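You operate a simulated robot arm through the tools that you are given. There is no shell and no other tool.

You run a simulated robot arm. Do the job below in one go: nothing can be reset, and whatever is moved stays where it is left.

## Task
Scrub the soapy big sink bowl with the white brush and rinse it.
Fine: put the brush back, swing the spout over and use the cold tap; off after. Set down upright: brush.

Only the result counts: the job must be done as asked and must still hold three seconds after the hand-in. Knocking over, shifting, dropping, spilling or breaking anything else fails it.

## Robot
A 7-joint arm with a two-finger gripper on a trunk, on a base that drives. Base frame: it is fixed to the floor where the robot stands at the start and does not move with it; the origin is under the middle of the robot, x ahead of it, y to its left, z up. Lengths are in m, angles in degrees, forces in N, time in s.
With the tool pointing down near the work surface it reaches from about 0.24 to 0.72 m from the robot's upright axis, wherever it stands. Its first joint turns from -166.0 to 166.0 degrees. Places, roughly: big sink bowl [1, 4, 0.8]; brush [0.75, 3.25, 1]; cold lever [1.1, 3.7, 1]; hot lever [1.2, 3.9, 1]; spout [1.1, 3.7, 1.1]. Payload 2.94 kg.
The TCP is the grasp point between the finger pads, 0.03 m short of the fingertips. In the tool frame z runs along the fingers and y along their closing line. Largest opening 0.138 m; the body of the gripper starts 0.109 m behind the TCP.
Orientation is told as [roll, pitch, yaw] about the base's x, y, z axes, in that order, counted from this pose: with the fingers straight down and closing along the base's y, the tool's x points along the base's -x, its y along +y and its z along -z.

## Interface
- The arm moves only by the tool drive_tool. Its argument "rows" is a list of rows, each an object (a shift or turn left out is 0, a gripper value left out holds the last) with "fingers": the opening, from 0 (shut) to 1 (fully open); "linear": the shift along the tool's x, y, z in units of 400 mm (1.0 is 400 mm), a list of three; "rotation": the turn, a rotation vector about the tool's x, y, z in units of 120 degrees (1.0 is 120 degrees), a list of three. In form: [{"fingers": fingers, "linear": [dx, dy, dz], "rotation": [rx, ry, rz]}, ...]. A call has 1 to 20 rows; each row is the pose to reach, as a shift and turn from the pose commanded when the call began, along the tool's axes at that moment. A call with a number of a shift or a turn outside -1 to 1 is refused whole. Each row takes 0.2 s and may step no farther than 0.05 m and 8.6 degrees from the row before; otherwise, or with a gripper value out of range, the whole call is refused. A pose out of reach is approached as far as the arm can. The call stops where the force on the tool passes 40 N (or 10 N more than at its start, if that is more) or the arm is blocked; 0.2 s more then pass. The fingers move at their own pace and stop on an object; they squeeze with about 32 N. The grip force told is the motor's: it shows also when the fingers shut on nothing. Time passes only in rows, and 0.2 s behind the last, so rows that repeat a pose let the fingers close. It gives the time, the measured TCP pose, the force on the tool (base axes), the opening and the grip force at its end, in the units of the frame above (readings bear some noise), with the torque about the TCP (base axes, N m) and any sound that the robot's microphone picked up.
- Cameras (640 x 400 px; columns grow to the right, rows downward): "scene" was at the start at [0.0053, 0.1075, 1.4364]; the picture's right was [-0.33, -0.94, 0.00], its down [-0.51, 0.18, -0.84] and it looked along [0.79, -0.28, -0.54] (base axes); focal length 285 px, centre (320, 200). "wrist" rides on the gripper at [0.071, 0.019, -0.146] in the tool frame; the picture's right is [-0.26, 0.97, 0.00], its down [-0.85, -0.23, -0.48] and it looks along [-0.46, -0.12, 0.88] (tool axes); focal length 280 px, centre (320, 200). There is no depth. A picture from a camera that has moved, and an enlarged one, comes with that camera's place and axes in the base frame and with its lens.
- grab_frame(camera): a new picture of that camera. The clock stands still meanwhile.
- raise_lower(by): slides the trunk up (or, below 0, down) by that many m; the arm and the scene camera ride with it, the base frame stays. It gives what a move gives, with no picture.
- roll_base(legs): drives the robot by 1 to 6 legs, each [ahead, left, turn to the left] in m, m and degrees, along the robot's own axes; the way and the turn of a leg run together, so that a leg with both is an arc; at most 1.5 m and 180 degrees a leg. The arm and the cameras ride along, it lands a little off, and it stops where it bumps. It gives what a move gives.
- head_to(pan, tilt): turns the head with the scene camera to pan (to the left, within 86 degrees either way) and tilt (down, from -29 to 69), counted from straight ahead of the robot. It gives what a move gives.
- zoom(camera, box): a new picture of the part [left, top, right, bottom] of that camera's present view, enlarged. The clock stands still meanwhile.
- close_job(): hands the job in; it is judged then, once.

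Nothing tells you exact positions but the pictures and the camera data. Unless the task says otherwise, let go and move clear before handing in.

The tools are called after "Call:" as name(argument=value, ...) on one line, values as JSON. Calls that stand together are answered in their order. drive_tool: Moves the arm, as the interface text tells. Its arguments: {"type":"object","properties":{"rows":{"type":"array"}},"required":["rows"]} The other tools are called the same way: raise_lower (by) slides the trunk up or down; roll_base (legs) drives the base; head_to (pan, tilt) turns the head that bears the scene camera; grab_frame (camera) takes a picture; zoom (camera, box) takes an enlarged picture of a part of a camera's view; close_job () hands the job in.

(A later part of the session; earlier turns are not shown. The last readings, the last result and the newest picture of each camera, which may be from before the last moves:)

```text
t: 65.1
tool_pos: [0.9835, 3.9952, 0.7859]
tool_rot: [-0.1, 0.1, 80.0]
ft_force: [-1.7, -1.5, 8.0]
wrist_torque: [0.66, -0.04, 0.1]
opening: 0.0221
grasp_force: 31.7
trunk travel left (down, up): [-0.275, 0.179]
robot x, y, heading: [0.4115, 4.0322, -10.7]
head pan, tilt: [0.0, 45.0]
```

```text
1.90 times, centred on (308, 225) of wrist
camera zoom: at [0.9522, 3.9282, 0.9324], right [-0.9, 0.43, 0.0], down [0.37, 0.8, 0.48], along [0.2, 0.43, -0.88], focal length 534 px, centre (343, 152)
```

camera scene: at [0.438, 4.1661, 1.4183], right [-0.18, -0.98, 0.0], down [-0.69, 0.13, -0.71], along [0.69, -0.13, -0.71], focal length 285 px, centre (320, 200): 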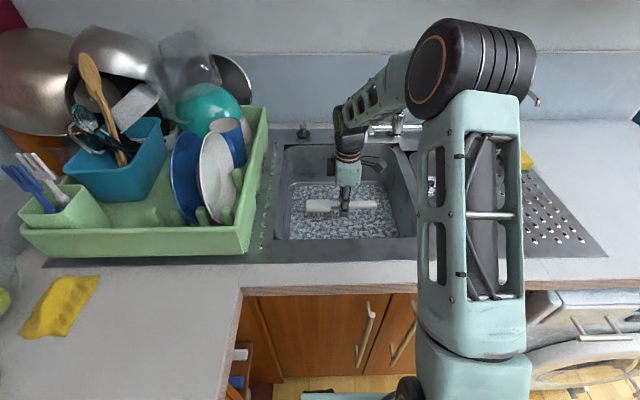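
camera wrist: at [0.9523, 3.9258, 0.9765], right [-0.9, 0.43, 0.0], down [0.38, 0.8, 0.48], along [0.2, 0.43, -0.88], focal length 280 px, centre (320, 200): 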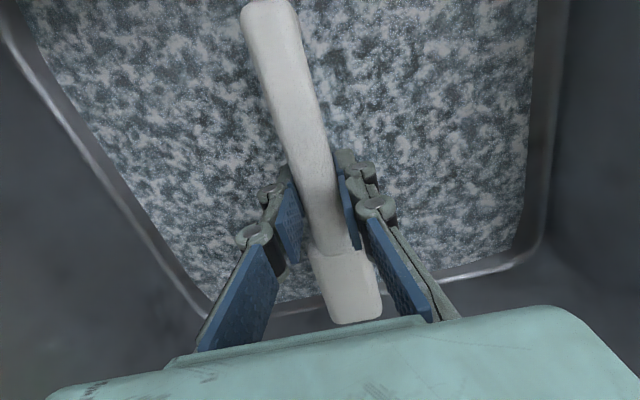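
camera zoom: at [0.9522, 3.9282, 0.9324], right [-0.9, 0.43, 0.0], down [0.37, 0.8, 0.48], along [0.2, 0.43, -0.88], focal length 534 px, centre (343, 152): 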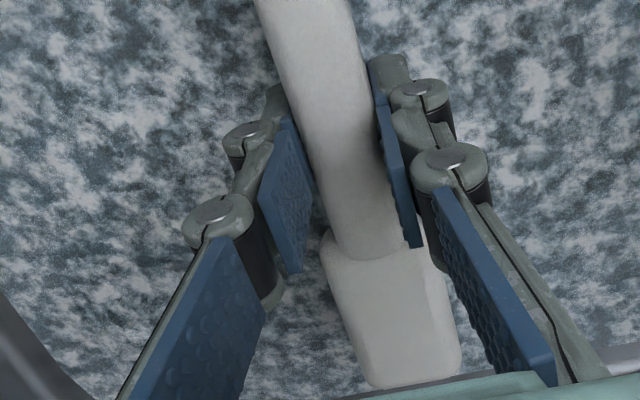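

Contact at TCP z≈0.786 (8 N, with torque showing that it's on the bristles); floor ≈0.749. Now I start scrubbing with a test stroke toward the back-left.

Call:
drive_tool(rows=[{"linear": [-0.045, 0, 0]}, {"linear": [-0.09, 0, 0]}, {"linear": [-0.09, -0.05, 0]}, {"linear": [-0.09, -0.1, 0]}, {"linear": [-0.09, -0.15, 0]}, {"linear": [-0.09, -0.2, 0]}, {"linear": [-0.09, -0.24, 0]}, {"linear": [-0.09, -0.265, 0]}])

Call:
grab_frame(camera="scene")

Call:
zoom(camera="scene", box=[270, 130, 430, 240])

Call:
grab_frame(camera="wrist")

```text
t: 66.9
tool_pos: [1.0914, 4.0124, 0.7857]
tool_rot: [-0.1, 0.1, 80.0]
ft_force: [-4.5, 0.9, 11.1]
wrist_torque: [0.11, 0.03, 0.06]
opening: 0.0222
grasp_force: 31.6
trunk travel left (down, up): [-0.275, 0.179]
robot x, y, heading: [0.4122, 4.0336, -10.6]
head pan, tilt: [0.0, 45.0]
```

```text
taken
camera scene: at [0.4361, 4.1662, 1.4184], right [-0.18, -0.98, 0.0], down [-0.69, 0.13, -0.71], along [0.7, -0.13, -0.71], focal length 285 px, centre (320, 200)
```

scene: 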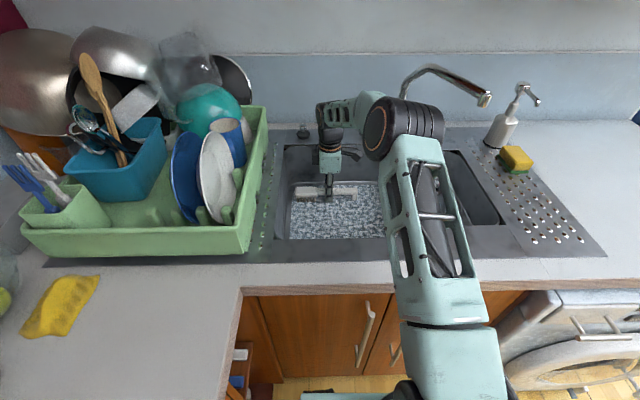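

```text
3.64 times, centred on (350, 185) of scene
camera zoom: at [0.4361, 4.1662, 1.4184], right [-0.18, -0.98, 0.0], down [-0.69, 0.13, -0.71], along [0.7, -0.13, -0.71], focal length 1035 px, centre (211, 254)
```

zoom: 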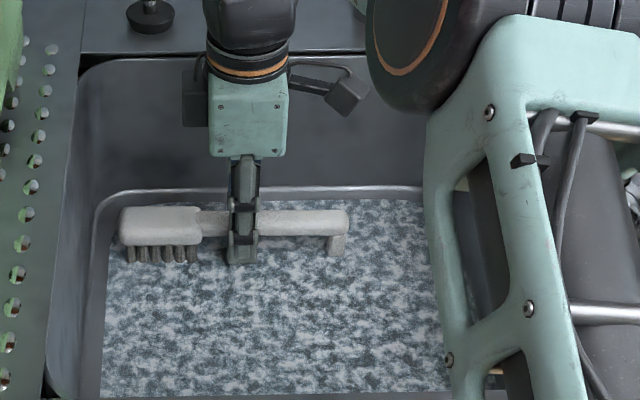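

```text
taken
camera wrist: at [1.0608, 3.9458, 0.9324], right [-0.9, 0.43, 0.0], down [0.37, 0.8, 0.48], along [0.2, 0.43, -0.88], focal length 280 px, centre (320, 200)
```

wrist: 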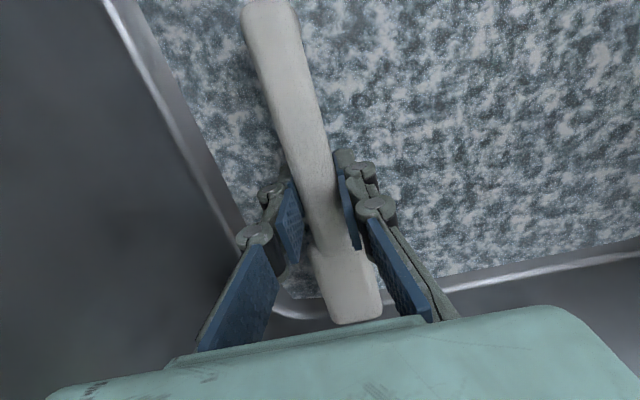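

The brush is in contact both at bristles and foot, ~11 N. No visible change yet; I'll do the full stroke to the front and compare.

Call:
drive_tool(rows=[{"linear": [0, 0.05, 0]}, {"linear": [0, 0.1, 0]}, {"linear": [0, 0.15, 0]}, {"linear": [0, 0.2, 0]}, {"linear": [0, 0.25, 0]}, {"linear": [0, 0.3, 0]}, {"linear": [0, 0.35, 0]}, {"linear": [0, 0.4, 0]}, {"linear": [0, 0.45, 0]}, {"linear": [0, 0.5, 0]}, {"linear": [0, 0.53, 0]}])

Call:
zoom(camera="scene", box=[270, 130, 430, 240])

Call:
grab_frame(camera="wrist")

```text
t: 69.3
tool_pos: [0.8846, 4.0478, 0.7851]
tool_rot: [-0.1, 0.0, 79.9]
ft_force: [6.5, -1.3, 20.3]
wrist_torque: [-0.03, -0.06, -0.09]
opening: 0.0221
grasp_force: 31.8
trunk travel left (down, up): [-0.275, 0.179]
robot x, y, heading: [0.4127, 4.0333, -10.5]
head pan, tilt: [0.0, 45.0]
```

```text
3.64 times, centred on (350, 185) of scene
camera zoom: at [0.4367, 4.1659, 1.4185], right [-0.18, -0.98, 0.0], down [-0.69, 0.13, -0.71], along [0.7, -0.13, -0.71], focal length 1035 px, centre (211, 254)
```

zoom: 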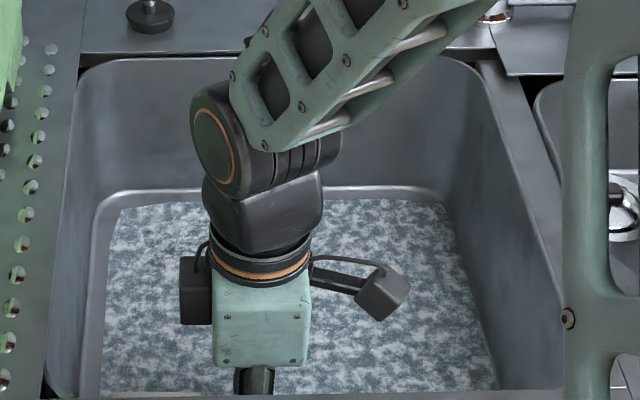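

```text
taken
camera wrist: at [0.8546, 3.9817, 0.9321], right [-0.9, 0.43, 0.0], down [0.37, 0.8, 0.48], along [0.2, 0.43, -0.88], focal length 280 px, centre (320, 200)
```

wrist: 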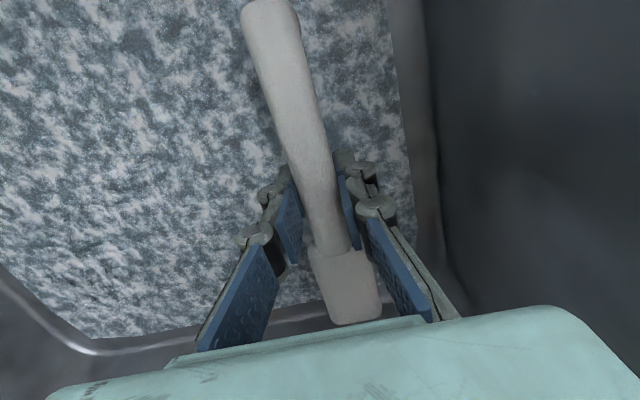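

I'll zoom in tighter to see whether the swept area has changed.

Call:
zoom(camera="scene", box=[290, 175, 370, 230])

Call:
zoom(camera="wrist", box=[0, 120, 256, 350])

```text
7.27 times, centred on (330, 202) of scene
camera zoom: at [0.4367, 4.1659, 1.4185], right [-0.18, -0.98, 0.0], down [-0.69, 0.13, -0.71], along [0.7, -0.13, -0.71], focal length 2071 px, centre (247, 182)
```

zoom: 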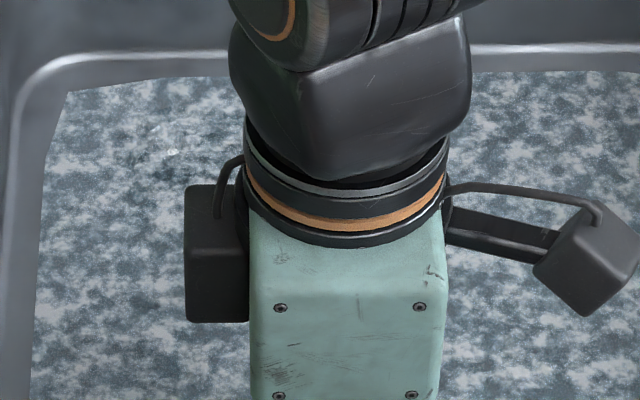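

```text
1.74 times, centred on (128, 235) of wrist
camera zoom: at [0.8546, 3.9817, 0.9321], right [-0.9, 0.43, 0.0], down [0.37, 0.8, 0.48], along [0.2, 0.43, -0.88], focal length 488 px, centre (654, 139)
```

zoom: 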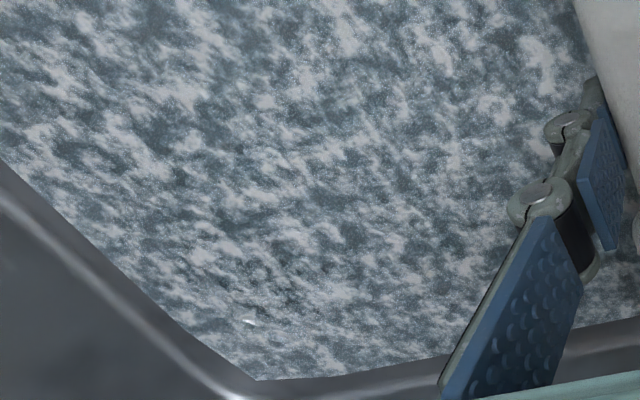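

No visible change so far — perhaps the foam only goes in the rinse. I'll scrub the whole floor thoroughly: continuing the raster with the head to the left.

Call:
drive_tool(rows=[{"linear": [0.05, 0, 0]}, {"linear": [0.1, 0, 0]}, {"linear": [0.1, -0.07, 0]}, {"linear": [0.1, -0.14, 0]}, {"linear": [0.1, -0.21, 0]}, {"linear": [0.1, -0.28, 0]}, {"linear": [0.1, -0.35, 0]}, {"linear": [0.1, -0.42, 0]}, {"linear": [0.1, -0.49, 0]}, {"linear": [0.1, -0.53, 0]}, {"linear": [0.15, -0.53, 0]}, {"linear": [0.21, -0.53, 0]}, {"linear": [0.21, -0.46, 0]}, {"linear": [0.21, -0.39, 0]}, {"linear": [0.21, -0.32, 0]}, {"linear": [0.21, -0.25, 0]}, {"linear": [0.21, -0.18, 0]}, {"linear": [0.21, -0.11, 0]}, {"linear": [0.21, -0.05, 0]}, {"linear": [0.21, 0, 0]}])

Call:
grab_frame(camera="wrist")

Call:
zoom(camera="scene", box=[270, 130, 430, 240])

```text
t: 73.5
tool_pos: [0.8683, 3.9663, 0.7852]
tool_rot: [0.1, 0.0, 80.0]
ft_force: [0.2, 0.4, 8.1]
wrist_torque: [0.02, -0.07, -0.07]
opening: 0.022
grasp_force: 32.0
trunk travel left (down, up): [-0.275, 0.179]
robot x, y, heading: [0.4116, 4.0303, -10.8]
head pan, tilt: [0.0, 45.0]
```

```text
taken
camera wrist: at [0.838, 3.9, 0.9319], right [-0.91, 0.43, 0.0], down [0.38, 0.8, 0.48], along [0.2, 0.43, -0.88], focal length 280 px, centre (320, 200)
```

wrist: 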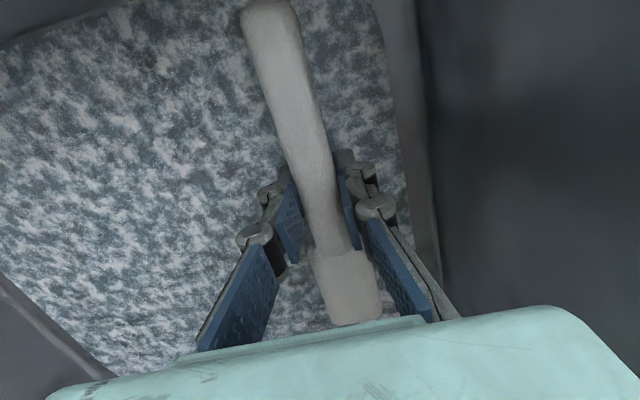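

```text
3.64 times, centred on (350, 185) of scene
camera zoom: at [0.4372, 4.1663, 1.4183], right [-0.18, -0.98, 0.0], down [-0.69, 0.13, -0.71], along [0.7, -0.13, -0.71], focal length 1035 px, centre (211, 254)
```

zoom: 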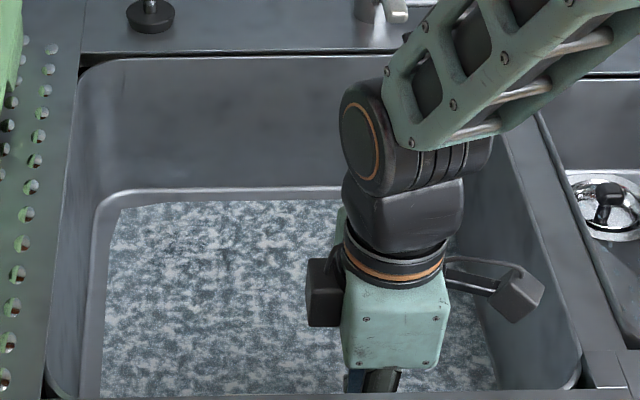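

Moving on to the second orientation: lift clear, rotate 90° so the head points to the back wall.

Call:
drive_tool(rows=[{"linear": [0, 0, -0.1]}, {"linear": [0, 0, -0.2]}, {"linear": [-0.03, -0.06, -0.32]}, {"linear": [-0.06, -0.12, -0.42]}, {"linear": [-0.1, -0.18, -0.5]}, {"linear": [-0.13, -0.24, -0.5], "rotation": [0, 0, 0.05]}, {"linear": [-0.13, -0.258, -0.5], "rotation": [0, 0, 0.12]}, {"linear": [-0.13, -0.258, -0.5], "rotation": [0, 0, 0.19]}, {"linear": [-0.13, -0.258, -0.5], "rotation": [0, 0, 0.26]}, {"linear": [-0.13, -0.258, -0.5], "rotation": [0, 0, 0.33]}, {"linear": [-0.13, -0.258, -0.5], "rotation": [0, 0, 0.4]}, {"linear": [-0.13, -0.258, -0.5], "rotation": [0, 0, 0.47]}, {"linear": [-0.13, -0.258, -0.5], "rotation": [0, 0, 0.54]}, {"linear": [-0.13, -0.258, -0.5], "rotation": [0, 0, 0.61]}, {"linear": [-0.13, -0.258, -0.5], "rotation": [0, 0, 0.68]}, {"linear": [-0.13, -0.258, -0.5], "rotation": [0, 0, 0.75]}])

Call:
grab_frame(camera="scene")

Call:
grab_frame(camera="wrist")

```text
refused: row 3 steps farther than a row can; nothing moved
```

```text
taken
camera scene: at [0.4372, 4.1663, 1.4183], right [-0.18, -0.98, 0.0], down [-0.69, 0.13, -0.71], along [0.7, -0.13, -0.71], focal length 285 px, centre (320, 200)
```

scene: 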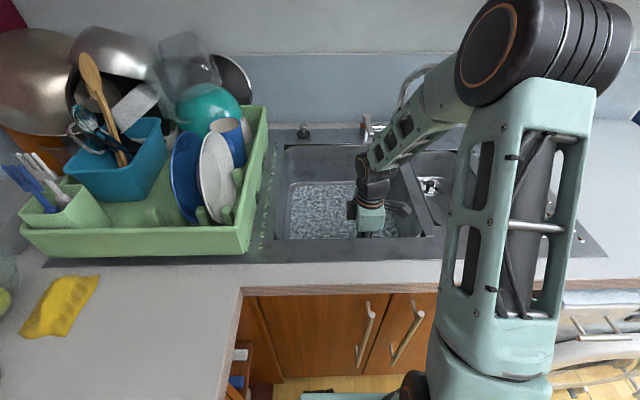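

```text
taken
camera wrist: at [0.838, 3.9, 0.9319], right [-0.91, 0.43, 0.0], down [0.38, 0.8, 0.48], along [0.2, 0.43, -0.88], focal length 280 px, centre (320, 200)
```

wrist: 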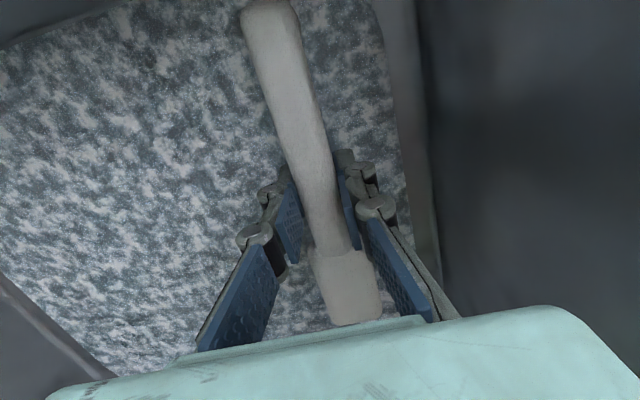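

The call was refused because one step was too long; I'll resend with smaller steps.

Call:
drive_tool(rows=[{"linear": [0, 0, -0.1]}, {"linear": [-0.02, -0.02, -0.2]}, {"linear": [-0.04, -0.06, -0.3]}, {"linear": [-0.07, -0.11, -0.39]}, {"linear": [-0.1, -0.16, -0.47]}, {"linear": [-0.12, -0.21, -0.5], "rotation": [0, 0, 0.05]}, {"linear": [-0.13, -0.258, -0.5], "rotation": [0, 0, 0.12]}, {"linear": [-0.13, -0.258, -0.5], "rotation": [0, 0, 0.19]}, {"linear": [-0.13, -0.258, -0.5], "rotation": [0, 0, 0.26]}, {"linear": [-0.13, -0.258, -0.5], "rotation": [0, 0, 0.33]}, {"linear": [-0.13, -0.258, -0.5], "rotation": [0, 0, 0.4]}, {"linear": [-0.13, -0.258, -0.5], "rotation": [0, 0, 0.47]}, {"linear": [-0.13, -0.258, -0.5], "rotation": [0, 0, 0.54]}, {"linear": [-0.13, -0.258, -0.5], "rotation": [0, 0, 0.61]}, {"linear": [-0.13, -0.258, -0.5], "rotation": [0, 0, 0.68]}, {"linear": [-0.13, -0.258, -0.5], "rotation": [0, 0, 0.75]}])

Call:
grab_frame(camera="scene")

Call:
zoom(camera="scene", box=[270, 130, 430, 240])

Call:
grab_frame(camera="wrist")

```text
t: 76.9
tool_pos: [0.9818, 3.9981, 0.9851]
tool_rot: [0.0, 0.1, -10.3]
ft_force: [0.3, 0.4, -0.7]
wrist_torque: [-0.02, 0.06, -0.02]
opening: 0.0218
grasp_force: 31.9
trunk travel left (down, up): [-0.275, 0.179]
robot x, y, heading: [0.4101, 4.032, -10.8]
head pan, tilt: [0.0, 45.0]
```

```text
taken
camera scene: at [0.4379, 4.1662, 1.4183], right [-0.18, -0.98, 0.0], down [-0.69, 0.13, -0.71], along [0.69, -0.13, -0.71], focal length 285 px, centre (320, 200)
```

scene: 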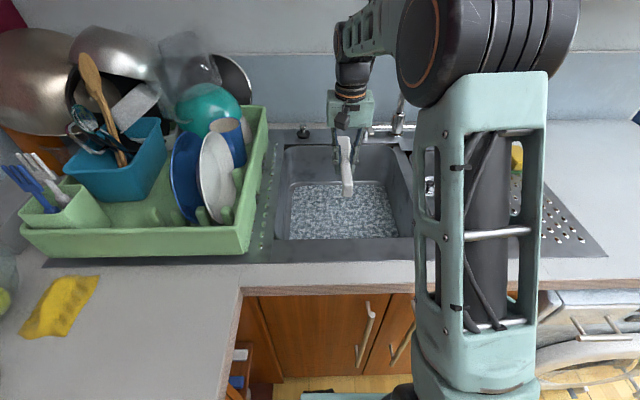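

```text
3.64 times, centred on (350, 185) of scene
camera zoom: at [0.4379, 4.1662, 1.4183], right [-0.18, -0.98, 0.0], down [-0.69, 0.13, -0.71], along [0.69, -0.13, -0.71], focal length 1035 px, centre (211, 254)
```

zoom: 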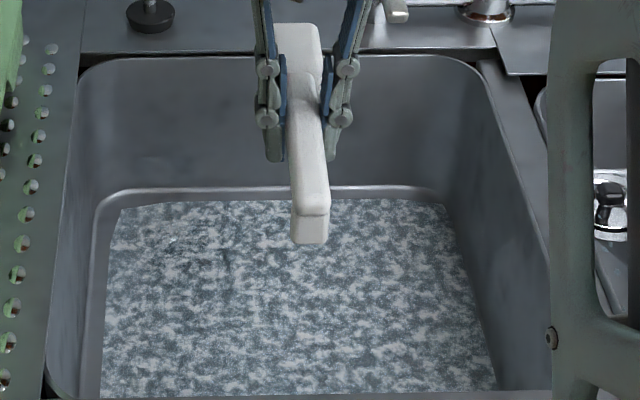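

```text
taken
camera wrist: at [0.9155, 4.0298, 1.1313], right [0.43, 0.9, 0.0], down [0.8, -0.38, 0.47], along [0.43, -0.2, -0.88], focal length 280 px, centre (320, 200)
```

wrist: 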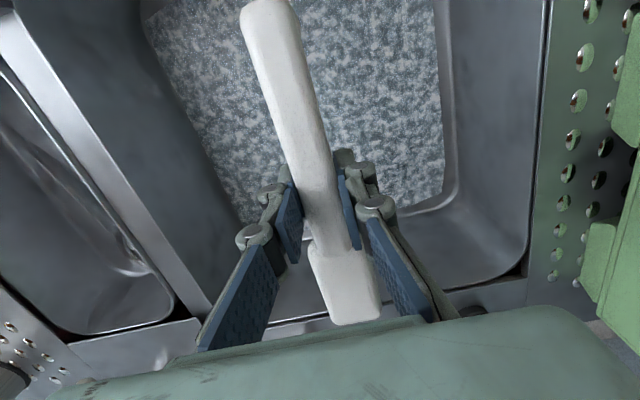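

The left, scrubbed half already looks finer-textured. Now I lower with the head toward the back wall.

Call:
drive_tool(rows=[{"linear": [-0.06, 0, 0.06]}, {"linear": [-0.118, 0, 0.14]}, {"linear": [-0.118, 0, 0.24]}, {"linear": [-0.118, 0, 0.34]}, {"linear": [-0.118, 0, 0.42]}, {"linear": [-0.118, 0, 0.47]}, {"linear": [-0.118, 0, 0.49]}, {"linear": [-0.118, 0, 0.5025]}])

Call:
zoom(camera="scene", box=[270, 130, 430, 240])

Call:
grab_frame(camera="wrist")

```text
t: 78.7
tool_pos: [1.0277, 3.9911, 0.7855]
tool_rot: [0.0, 0.0, -10.0]
ft_force: [-0.3, 0.1, 5.0]
wrist_torque: [0.04, 0.14, 0.0]
opening: 0.0224
grasp_force: 31.8
trunk travel left (down, up): [-0.275, 0.179]
robot x, y, heading: [0.4094, 4.0291, -10.6]
head pan, tilt: [0.0, 45.0]
```

```text
3.64 times, centred on (350, 185) of scene
camera zoom: at [0.4373, 4.1662, 1.4185], right [-0.18, -0.98, 0.0], down [-0.69, 0.13, -0.71], along [0.7, -0.13, -0.71], focal length 1035 px, centre (211, 254)
```

zoom: 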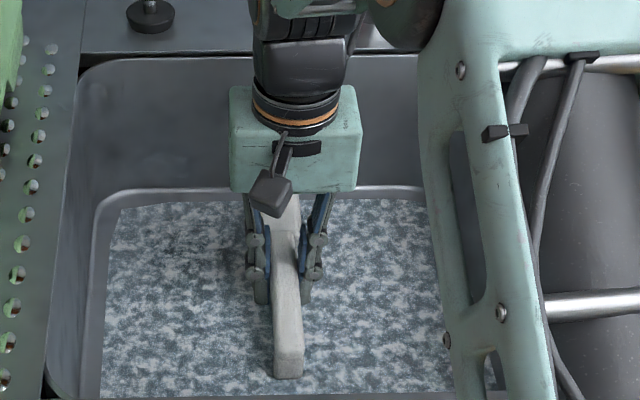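

```text
taken
camera wrist: at [0.9617, 4.0215, 0.9319], right [0.43, 0.9, 0.0], down [0.8, -0.37, 0.48], along [0.43, -0.2, -0.88], focal length 280 px, centre (320, 200)
```

wrist: 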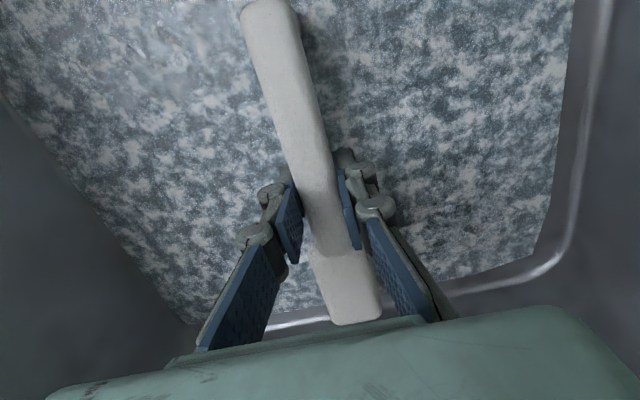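

Contact at 5 N. Strokes along the back of the bowl now.

Call:
drive_tool(rows=[{"linear": [0, 0.06, 0.004]}, {"linear": [0, 0.12, 0.004]}, {"linear": [0, 0.18, 0.004]}, {"linear": [0, 0.22, 0.004]}, {"linear": [0, 0.16, 0.004]}, {"linear": [0, 0.1, 0.004]}, {"linear": [0, 0.04, 0.004]}, {"linear": [0, -0.02, 0.004]}, {"linear": [0, -0.08, 0.004]}, {"linear": [0, -0.14, 0.004]}, {"linear": [0, -0.2, 0.004]}, {"linear": [0, -0.22, 0.004]}, {"linear": [0.06, -0.22, 0.004]}, {"linear": [0.11, -0.22, 0.004]}, {"linear": [0.11, -0.16, 0.004]}, {"linear": [0.11, -0.1, 0.004]}, {"linear": [0.11, -0.04, 0.004]}, {"linear": [0.11, 0.02, 0.004]}, {"linear": [0.11, 0.08, 0.004]}, {"linear": [0.11, 0.14, 0.004]}])

Call:
zoom(camera="scene", box=[270, 130, 430, 240])

Call:
grab_frame(camera="wrist")

```text
t: 82.9
tool_pos: [0.9924, 4.0536, 0.7842]
tool_rot: [0.1, -0.1, -10.0]
ft_force: [-2.2, -6.9, 25.1]
wrist_torque: [-0.14, 0.02, 0.05]
opening: 0.0221
grasp_force: 32.0
trunk travel left (down, up): [-0.275, 0.179]
robot x, y, heading: [0.4104, 4.03, -10.5]
head pan, tilt: [0.0, 45.0]
```

```text
3.64 times, centred on (350, 185) of scene
camera zoom: at [0.4348, 4.1655, 1.4185], right [-0.18, -0.98, 0.0], down [-0.69, 0.13, -0.71], along [0.7, -0.13, -0.71], focal length 1035 px, centre (211, 254)
```

zoom: 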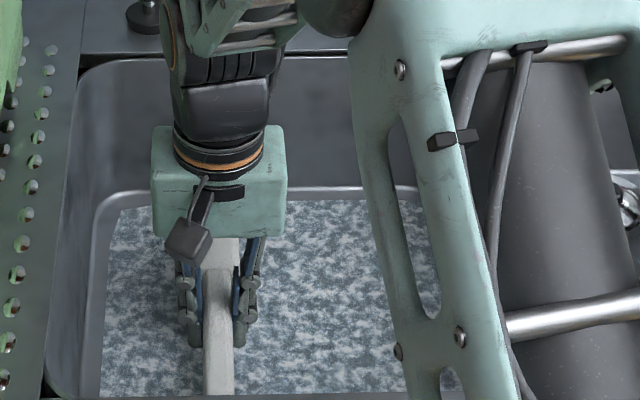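

```text
taken
camera wrist: at [0.9262, 4.0847, 0.9302], right [0.43, 0.91, 0.0], down [0.8, -0.37, 0.48], along [0.43, -0.2, -0.88], focal length 280 px, centre (320, 200)
```

wrist: 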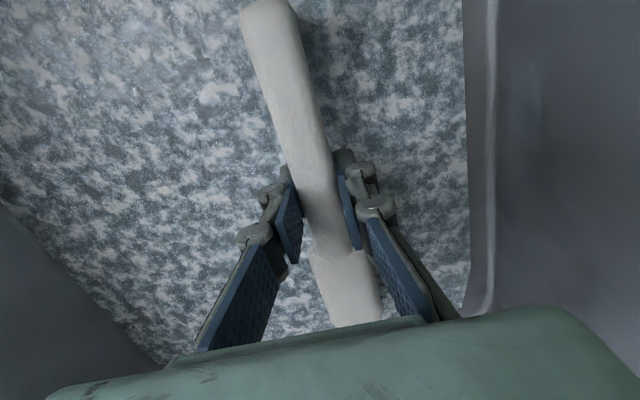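

Good contact (25 N – a touch firm, I'll ease off 1.5 mm). Next: lift and turn another 90° so the head points right.

Call:
drive_tool(rows=[{"linear": [0, 0, -0.1]}, {"linear": [0, -0.03, -0.2]}, {"linear": [0, -0.06, -0.3]}, {"linear": [0, -0.1, -0.4]}, {"linear": [0, -0.1375, -0.5]}, {"linear": [0, -0.1375, -0.5], "rotation": [0, 0, 0.05]}, {"linear": [0, -0.1375, -0.5], "rotation": [0, 0, 0.12]}, {"linear": [0, -0.1375, -0.5], "rotation": [0, 0, 0.19]}, {"linear": [0, -0.1375, -0.5], "rotation": [0, 0, 0.26]}, {"linear": [0, -0.1375, -0.5], "rotation": [0, 0, 0.33]}, {"linear": [0, -0.1375, -0.5], "rotation": [0, 0, 0.4]}, {"linear": [0, -0.1375, -0.5], "rotation": [0, 0, 0.47]}, {"linear": [0, -0.1375, -0.5], "rotation": [0, 0, 0.54]}, {"linear": [0, -0.1375, -0.5], "rotation": [0, 0, 0.61]}, {"linear": [0, -0.1375, -0.5], "rotation": [0, 0, 0.68]}, {"linear": [0, -0.1375, -0.5], "rotation": [0, 0, 0.75]}])

Call:
grab_frame(camera="scene")

Call:
grab_frame(camera="wrist")

```text
t: 86.3
tool_pos: [0.985, 3.9988, 0.9808]
tool_rot: [-0.1, 0.0, -100.1]
ft_force: [-0.2, -0.1, -1.5]
wrist_torque: [0.05, -0.02, -0.01]
opening: 0.0219
grasp_force: 32.7
trunk travel left (down, up): [-0.275, 0.179]
robot x, y, heading: [0.4093, 4.0354, -10.7]
head pan, tilt: [0.0, 45.0]
```

```text
taken
camera scene: at [0.4379, 4.1661, 1.4183], right [-0.18, -0.98, 0.0], down [-0.69, 0.13, -0.71], along [0.69, -0.13, -0.71], focal length 285 px, centre (320, 200)
```

scene: 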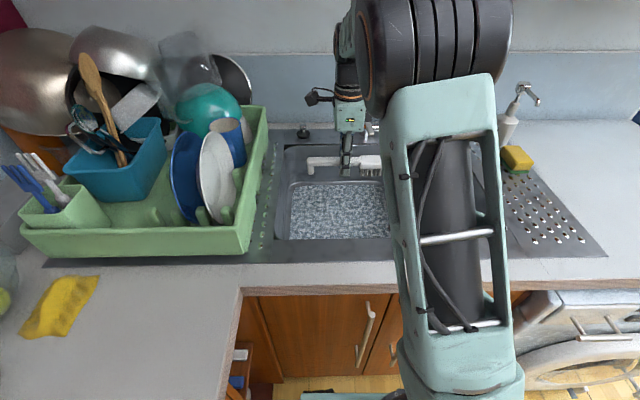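

```text
taken
camera wrist: at [1.0169, 4.0653, 1.1284], right [0.9, -0.43, 0.0], down [-0.38, -0.8, 0.48], along [-0.21, -0.43, -0.88], focal length 280 px, centre (320, 200)
```

wrist: 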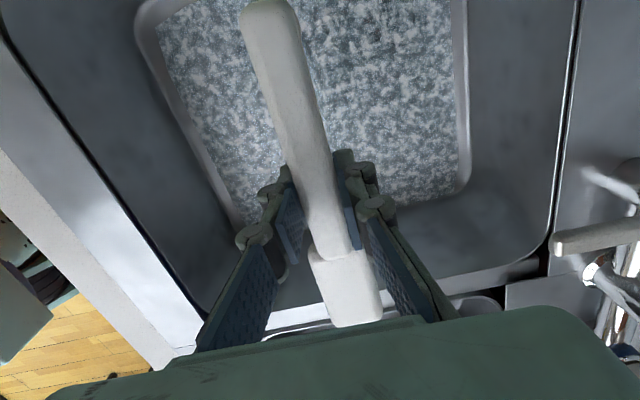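

Now down into contact with the head toward the right wall.

Call:
drive_tool(rows=[{"linear": [-0.04, 0, 0.06]}, {"linear": [-0.085, 0, 0.14]}, {"linear": [-0.085, 0, 0.24]}, {"linear": [-0.085, 0, 0.34]}, {"linear": [-0.085, 0, 0.42]}, {"linear": [-0.085, 0, 0.47]}, {"linear": [-0.085, 0, 0.485]}, {"linear": [-0.085, 0, 0.496]}])

Call:
grab_frame(camera="wrist")

Call:
zoom(camera="scene", box=[270, 130, 430, 240])

```text
t: 88.1
tool_pos: [0.9795, 3.9666, 0.7843]
tool_rot: [0.0, 0.0, -100.0]
ft_force: [-0.2, -0.1, -1.0]
wrist_torque: [0.03, -0.03, -0.01]
opening: 0.0219
grasp_force: 32.3
trunk travel left (down, up): [-0.275, 0.179]
robot x, y, heading: [0.4099, 4.0295, -10.7]
head pan, tilt: [0.0, 45.0]
```

```text
taken
camera wrist: at [1.0111, 4.0324, 0.9307], right [0.91, -0.43, 0.0], down [-0.37, -0.8, 0.48], along [-0.2, -0.43, -0.88], focal length 280 px, centre (320, 200)
```

wrist: 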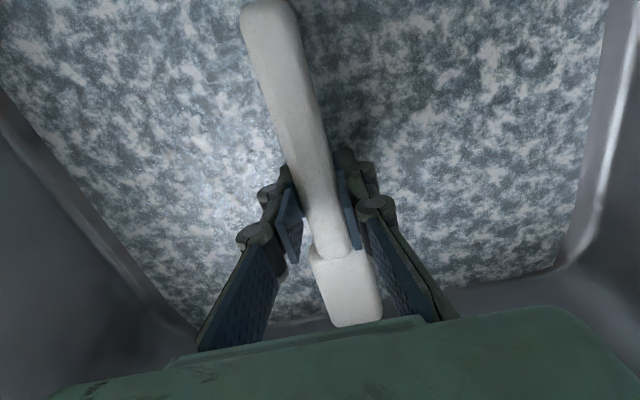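

```text
3.64 times, centred on (350, 185) of scene
camera zoom: at [0.4379, 4.1661, 1.4183], right [-0.18, -0.98, 0.0], down [-0.69, 0.13, -0.71], along [0.69, -0.13, -0.71], focal length 1035 px, centre (211, 254)
```

zoom: 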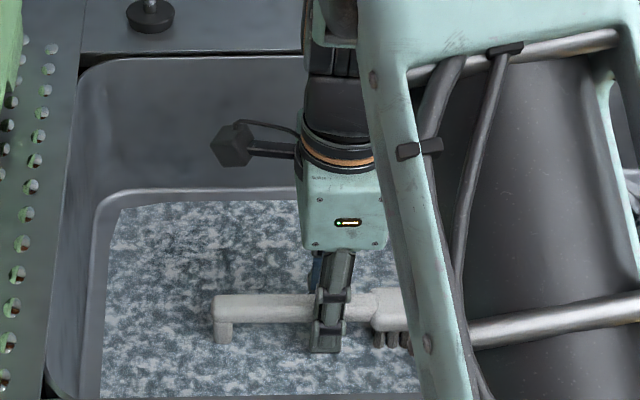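

Not touching here yet; lowering by a couple more millimetres.

Call:
drive_tool(rows=[{"linear": [0, 0, 0.004]}, {"linear": [0, 0, 0.008]}])

```text
t: 88.7
tool_pos: [0.9791, 3.9655, 0.7842]
tool_rot: [0.2, 0.0, -100.1]
ft_force: [0.0, 0.8, 17.6]
wrist_torque: [-0.5, 0.24, 0.04]
opening: 0.0221
grasp_force: 32.1
trunk travel left (down, up): [-0.275, 0.179]
robot x, y, heading: [0.4132, 4.0306, -10.5]
head pan, tilt: [0.0, 45.0]
```

17 N bristle contact. Now strokes across the right half.

Call:
drive_tool(rows=[{"linear": [0, 0.066, -0.001]}, {"linear": [0, 0.132, -0.001]}, {"linear": [0, 0.198, -0.001]}, {"linear": [0, 0.264, -0.001]}, {"linear": [0, 0.194, -0.001]}, {"linear": [0, 0.124, -0.001]}, {"linear": [0, 0.054, -0.001]}, {"linear": [0, -0.016, -0.001]}, {"linear": [0, -0.086, -0.002]}, {"linear": [0, -0.156, -0.002]}, {"linear": [0, -0.226, -0.002]}, {"linear": [0, -0.27, -0.002]}, {"linear": [0.05, -0.27, -0.002]}, {"linear": [0.1, -0.27, -0.002]}, {"linear": [0.1, -0.2, -0.002]}, {"linear": [0.1, -0.13, -0.001]}, {"linear": [0.1, -0.06, -0.001]}, {"linear": [0.1, 0.01, -0.001]}, {"linear": [0.1, 0.08, -0.001]}, {"linear": [0.1, 0.15, -0.001]}])

Call:
grab_frame(camera="wrist")

```text
t: 92.9
tool_pos: [1.0439, 3.9941, 0.7824]
tool_rot: [0.1, 0.0, -100.0]
ft_force: [-3.3, 0.0, 8.0]
wrist_torque: [0.46, -0.02, 0.14]
opening: 0.0221
grasp_force: 32.2
trunk travel left (down, up): [-0.275, 0.179]
robot x, y, heading: [0.4111, 4.0328, -10.6]
head pan, tilt: [0.0, 45.0]
```

```text
taken
camera wrist: at [1.0771, 4.0601, 0.9288], right [0.9, -0.43, 0.0], down [-0.38, -0.8, 0.48], along [-0.2, -0.43, -0.88], focal length 280 px, centre (320, 200)
```

wrist: 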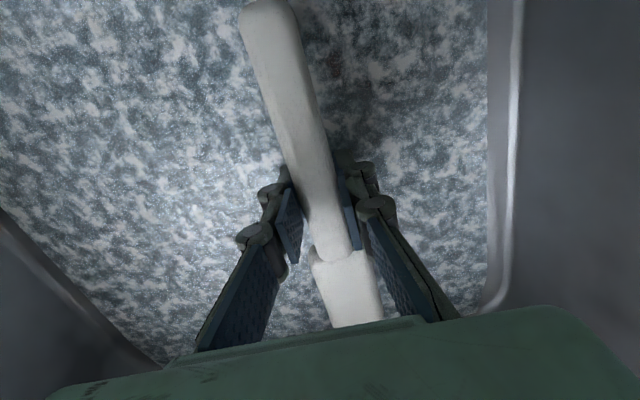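

The torque sign shows that load has shifted to the brush's foot rather than the bristles (it pitched slightly in the grip). I'll tilt the tool ~2.4° so the bristles lead, and check.

Call:
drive_tool(rows=[{"linear": [0, 0, -0.012]}, {"linear": [0, 0, -0.012], "rotation": [0, 0.02, 0]}, {"linear": [0, 0, -0.006], "rotation": [0, 0.02, 0]}])

Call:
zoom(camera="scene", box=[270, 130, 430, 240])

```text
t: 93.7
tool_pos: [1.0449, 3.994, 0.786]
tool_rot: [0.1, 2.4, -100.0]
ft_force: [-0.1, -0.3, 8.3]
wrist_torque: [-0.94, 0.04, -0.02]
opening: 0.0221
grasp_force: 31.9
trunk travel left (down, up): [-0.275, 0.179]
robot x, y, heading: [0.4104, 4.0301, -10.5]
head pan, tilt: [0.0, 45.0]
```

```text
3.64 times, centred on (350, 185) of scene
camera zoom: at [0.4368, 4.1663, 1.4185], right [-0.18, -0.98, 0.0], down [-0.69, 0.13, -0.71], along [0.7, -0.13, -0.71], focal length 1035 px, centre (211, 254)
```

zoom: 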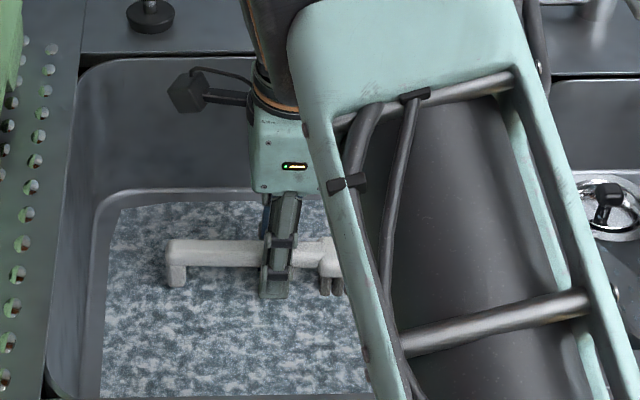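

Slightly over-tilted (only the outer bristle row). Easing the tilt back to ~1.6° and then finishing these strokes.

Call:
drive_tool(rows=[{"linear": [0, 0, 0.002], "rotation": [0, -0.0065, 0]}, {"linear": [0, 0, 0.003], "rotation": [0, -0.0065, 0]}])

```text
t: 94.3
tool_pos: [1.0451, 3.9951, 0.7839]
tool_rot: [0.0, 1.6, -100.1]
ft_force: [1.7, 0.1, 7.9]
wrist_torque: [-0.96, 0.07, 0.2]
opening: 0.0217
grasp_force: 32.1
trunk travel left (down, up): [-0.275, 0.179]
robot x, y, heading: [0.4094, 4.0324, -10.7]
head pan, tilt: [0.0, 45.0]
```

Call:
drive_tool(rows=[{"linear": [0, 0, 0.002], "rotation": [0, -0.006, 0]}, {"linear": [0, 0, 0.004], "rotation": [0, -0.006, 0]}])

Call:
zoom(camera="wrist", box=[200, 150, 456, 330])

```text
t: 94.9
tool_pos: [1.0445, 3.9944, 0.7828]
tool_rot: [0.0, 0.9, -100.1]
ft_force: [1.7, 0.8, 13.0]
wrist_torque: [-0.08, 0.02, -0.05]
opening: 0.022
grasp_force: 31.6
trunk travel left (down, up): [-0.275, 0.179]
robot x, y, heading: [0.4149, 4.0357, -10.5]
head pan, tilt: [0.0, 45.0]
```

```text
2.22 times, centred on (328, 240) of wrist
camera zoom: at [1.0755, 4.0589, 0.93], right [0.9, -0.43, 0.0], down [-0.38, -0.8, 0.46], along [-0.2, -0.42, -0.89], focal length 623 px, centre (302, 111)
```

zoom: 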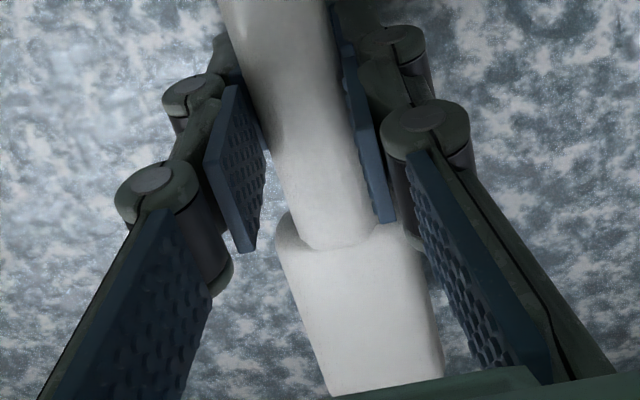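

Now bristles and foot share a 13 N load. Continuing the right-side strokes in this attitude.

Call:
drive_tool(rows=[{"linear": [0, 0.06, 0]}, {"linear": [0, 0.116, 0]}, {"linear": [0, 0.05, 0]}, {"linear": [0, -0.02, 0]}, {"linear": [0, -0.09, 0]}, {"linear": [0, -0.16, 0]}, {"linear": [0, -0.23, 0]}, {"linear": [0, -0.3, 0]}, {"linear": [0, -0.37, 0]}, {"linear": [0, -0.42, 0]}, {"linear": [0.05, -0.42, 0.001]}, {"linear": [0.1, -0.42, 0.0016]}, {"linear": [0.1, -0.35, 0.0016]}, {"linear": [0.1, -0.28, 0.0016]}, {"linear": [0.1, -0.21, 0.0016]}, {"linear": [0.1, -0.14, 0.0016]}, {"linear": [0.1, -0.07, 0.0016]}, {"linear": [0.1, 0, 0.0016]}, {"linear": [0.1, 0.07, 0.0016]}, {"linear": [0.1, 0.116, 0.0016]}])

Call:
drive_tool(rows=[{"linear": [-0.06, 0, -0.001]}, {"linear": [-0.12, 0, -0.002]}, {"linear": [-0.18, 0, -0.003]}, {"linear": [-0.2, 0, -0.003]}, {"linear": [-0.2, -0.07, -0.003]}, {"linear": [-0.2, -0.14, -0.003]}, {"linear": [-0.2, -0.21, -0.003]}, {"linear": [-0.2, -0.28, -0.003]}, {"linear": [-0.2, -0.35, -0.003]}, {"linear": [-0.2, -0.42, -0.003]}, {"linear": [-0.2, -0.49, -0.003]}, {"linear": [-0.2, -0.53, -0.003]}, {"linear": [-0.14, -0.53, -0.002]}, {"linear": [-0.08, -0.53, -0.001]}, {"linear": [-0.14, -0.48, -0.002]}, {"linear": [-0.2, -0.42, -0.003]}, {"linear": [-0.2, -0.35, -0.003]}, {"linear": [-0.2, -0.28, -0.003]}])

Call:
grab_frame(camera="wrist")

```text
t: 97.5
tool_pos: [0.8812, 4.0473, 0.7816]
tool_rot: [-0.1, 0.8, -100.3]
ft_force: [-4.1, 1.7, 17.1]
wrist_torque: [-0.13, 0.04, -0.05]
opening: 0.0223
grasp_force: 31.6
trunk travel left (down, up): [-0.275, 0.179]
robot x, y, heading: [0.4084, 4.0354, -10.9]
head pan, tilt: [0.0, 45.0]
stopped in row 12: the force on the tool passed its limit at 43 N (the readings are from after the stop); the commanded pose is now the measured one
```

```text
t: 98.7
tool_pos: [0.8457, 3.9674, 0.7823]
tool_rot: [1.2, 0.3, -99.9]
ft_force: [2.0, -0.4, 0.5]
wrist_torque: [0.06, 0.52, 0.11]
opening: 0.0222
grasp_force: 32.5
trunk travel left (down, up): [-0.275, 0.179]
robot x, y, heading: [0.4114, 4.0287, -10.7]
head pan, tilt: [0.0, 45.0]
stopped in row 6: the force on the tool passed its limit at 60 N (the readings are from after the stop); the commanded pose is now the measured one
```

```text
taken
camera wrist: at [0.8743, 4.0346, 0.9302], right [0.9, -0.43, 0.02], down [-0.39, -0.8, 0.47], along [-0.18, -0.43, -0.88], focal length 280 px, centre (320, 200)
```

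wrist: 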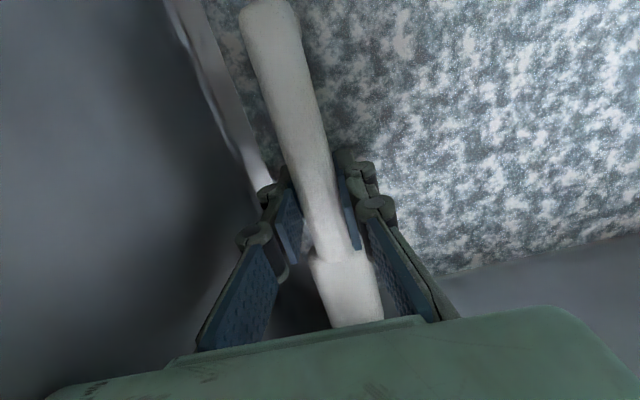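

The last moves ran the gripper into the front wall of the bowl (stopped by the force limit). I'll back off from the wall, lift out, and inspect.

Call:
drive_tool(rows=[{"linear": [0, 0.03, -0.01]}, {"linear": [0.0, 0.1, -0.05]}, {"linear": [0.03, 0.17, -0.12]}, {"linear": [0.06, 0.22, -0.22]}, {"linear": [0.1, 0.25, -0.33]}, {"linear": [0.135, 0.27, -0.42]}, {"linear": [0.135, 0.27, -0.5], "rotation": [0, 0, 0]}])

Call:
grab_frame(camera="scene")

Call:
zoom(camera="scene", box=[270, 130, 430, 240])

Call:
grab_frame(camera="wrist")

```text
t: 100.3
tool_pos: [0.9538, 4.0035, 0.9877]
tool_rot: [1.1, 0.4, -100.1]
ft_force: [-0.8, 0.2, -0.7]
wrist_torque: [0.01, -0.02, 0.02]
opening: 0.0221
grasp_force: 32.4
trunk travel left (down, up): [-0.275, 0.179]
robot x, y, heading: [0.4114, 4.0318, -10.9]
head pan, tilt: [0.0, 45.0]
```

```text
taken
camera scene: at [0.4381, 4.1655, 1.4183], right [-0.19, -0.98, 0.0], down [-0.69, 0.13, -0.71], along [0.69, -0.13, -0.71], focal length 285 px, centre (320, 200)
```

scene: 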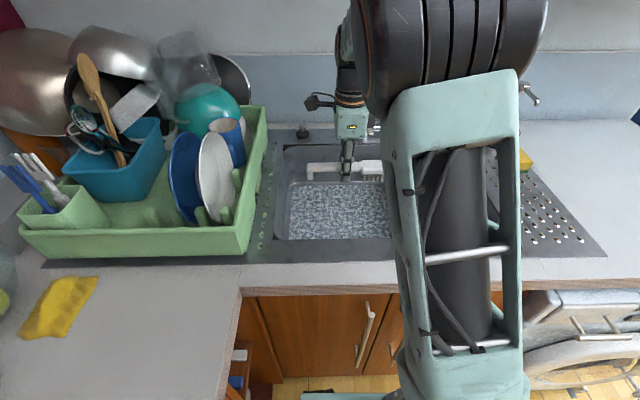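

```text
3.64 times, centred on (350, 185) of scene
camera zoom: at [0.4381, 4.1655, 1.4183], right [-0.19, -0.98, 0.0], down [-0.69, 0.13, -0.71], along [0.69, -0.13, -0.71], focal length 1035 px, centre (211, 254)
```

zoom: 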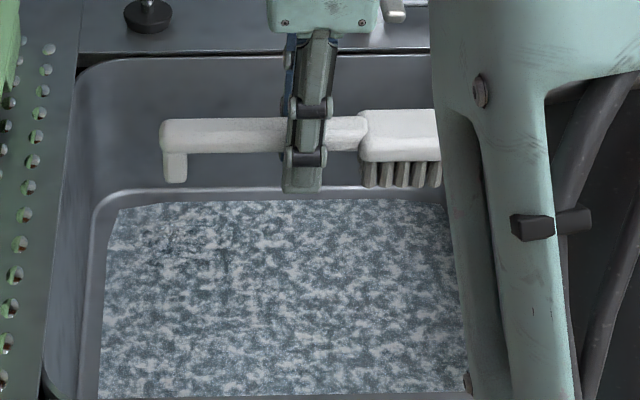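

```text
taken
camera wrist: at [0.9841, 4.0696, 1.1339], right [0.9, -0.43, 0.02], down [-0.38, -0.8, 0.47], along [-0.19, -0.43, -0.88], focal length 280 px, centre (320, 200)
```

wrist: 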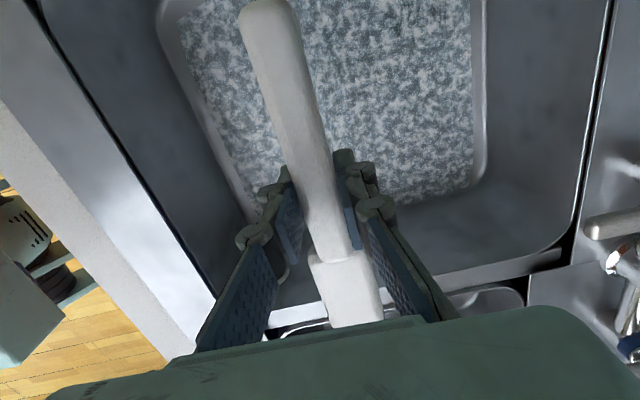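

Call:
zoom(camera="scene", box=[292, 178, 342, 210])

Call:
zoom(camera="wrist", box=[300, 0, 500, 210])

Call:
zoom(camera="wrist", box=[150, 0, 300, 200])

```text
12.50 times, centred on (317, 194) of scene
camera zoom: at [0.4381, 4.1655, 1.4183], right [-0.19, -0.98, 0.0], down [-0.69, 0.13, -0.71], along [0.69, -0.13, -0.71], focal length 3559 px, centre (358, 275)
```

zoom: 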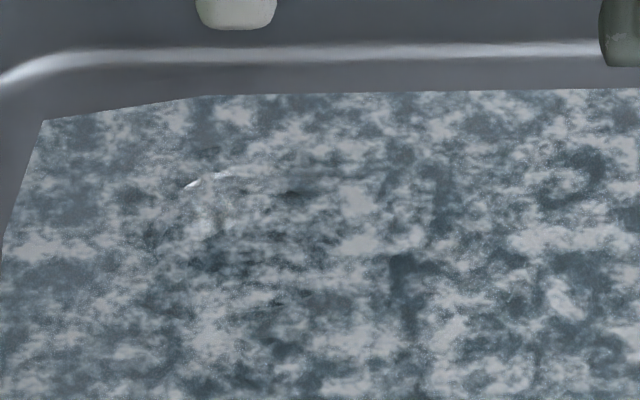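

```text
1.90 times, centred on (400, 105) of wrist
camera zoom: at [0.9841, 4.0696, 1.1339], right [0.9, -0.43, 0.02], down [-0.38, -0.8, 0.47], along [-0.19, -0.43, -0.88], focal length 534 px, centre (168, 381)
```

zoom: 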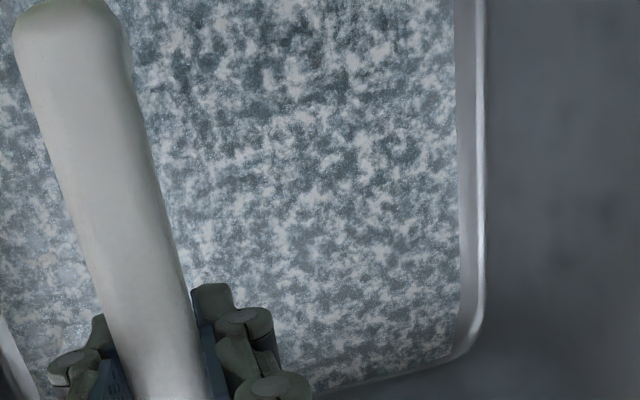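

```text
2.00 times, centred on (225, 100) of wrist
camera zoom: at [0.9841, 4.0696, 1.1339], right [0.9, -0.43, 0.02], down [-0.38, -0.8, 0.47], along [-0.19, -0.43, -0.88], focal length 561 px, centre (510, 400)
```

zoom: 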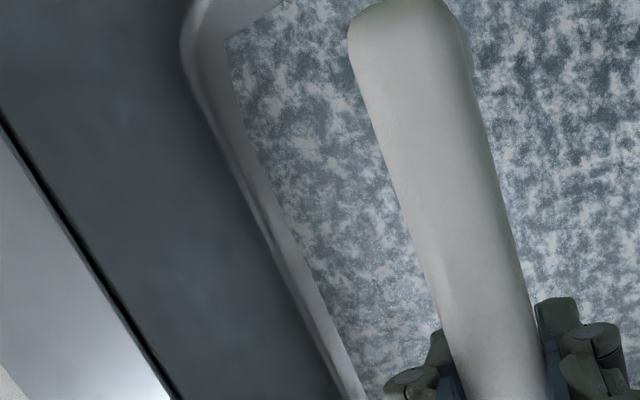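

I can't see a clear visual change yet; foam presumably comes off with rinsing. To be thorough I'll also scrub the front strip with the head facing the front: first level the tool, then rotate another 90°.

Call:
drive_tool(rows=[{"linear": [0, 0.05, 0], "rotation": [0.0092, -0.0033, 0]}, {"linear": [0, 0.09, 0], "rotation": [0.0092, -0.0033, 0]}])

```text
t: 100.9
tool_pos: [0.9914, 3.997, 0.9876]
tool_rot: [0.1, 0.0, -100.1]
ft_force: [0.0, 0.3, -0.6]
wrist_torque: [-0.02, 0.0, -0.01]
opening: 0.0222
grasp_force: 32.4
trunk travel left (down, up): [-0.275, 0.179]
robot x, y, heading: [0.409, 4.0321, -11.0]
head pan, tilt: [0.0, 45.0]
```

Call:
drive_tool(rows=[{"rotation": [0, 0, 0.07]}, {"rotation": [0, 0, 0.14]}, {"rotation": [0, 0, 0.21]}, {"rotation": [0, 0, 0.28]}, {"rotation": [0, 0, 0.35]}, {"rotation": [0, 0, 0.42]}, {"rotation": [0, 0, 0.49]}, {"rotation": [0, 0, 0.56]}, {"rotation": [0, 0, 0.63]}, {"rotation": [0, 0, 0.7]}, {"rotation": [0, 0, 0.75]}])

Call:
grab_frame(camera="scene")

Call:
grab_frame(camera="wrist")

```text
t: 103.3
tool_pos: [0.9924, 3.9951, 0.9854]
tool_rot: [0.1, 0.1, 169.8]
ft_force: [-0.4, 0.2, -1.2]
wrist_torque: [0.0, 0.01, 0.01]
opening: 0.022
grasp_force: 32.0
trunk travel left (down, up): [-0.275, 0.179]
robot x, y, heading: [0.4067, 4.0314, -10.8]
head pan, tilt: [0.0, 45.0]
```

```text
taken
camera scene: at [0.4381, 4.1654, 1.4183], right [-0.19, -0.98, 0.0], down [-0.69, 0.13, -0.71], along [0.69, -0.13, -0.71], focal length 285 px, centre (320, 200)
```

scene: 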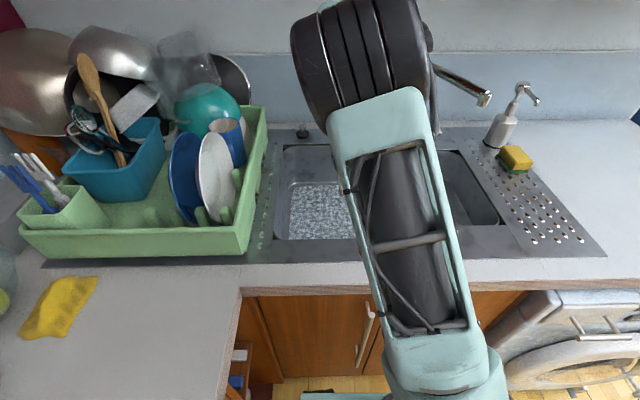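

```text
taken
camera wrist: at [1.0585, 3.9648, 1.1328], right [-0.43, -0.9, 0.0], down [-0.79, 0.38, 0.48], along [-0.43, 0.2, -0.88], focal length 280 px, centre (320, 200)
```

wrist: 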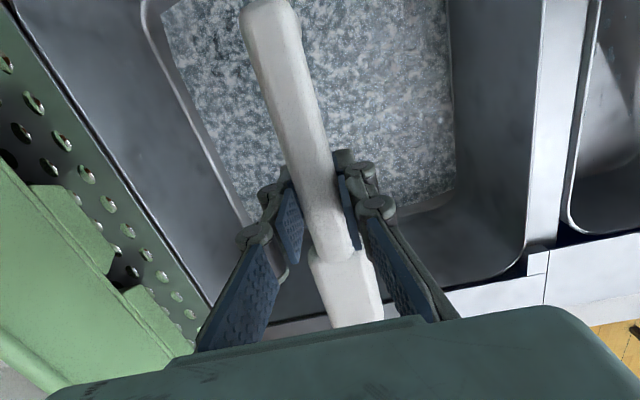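

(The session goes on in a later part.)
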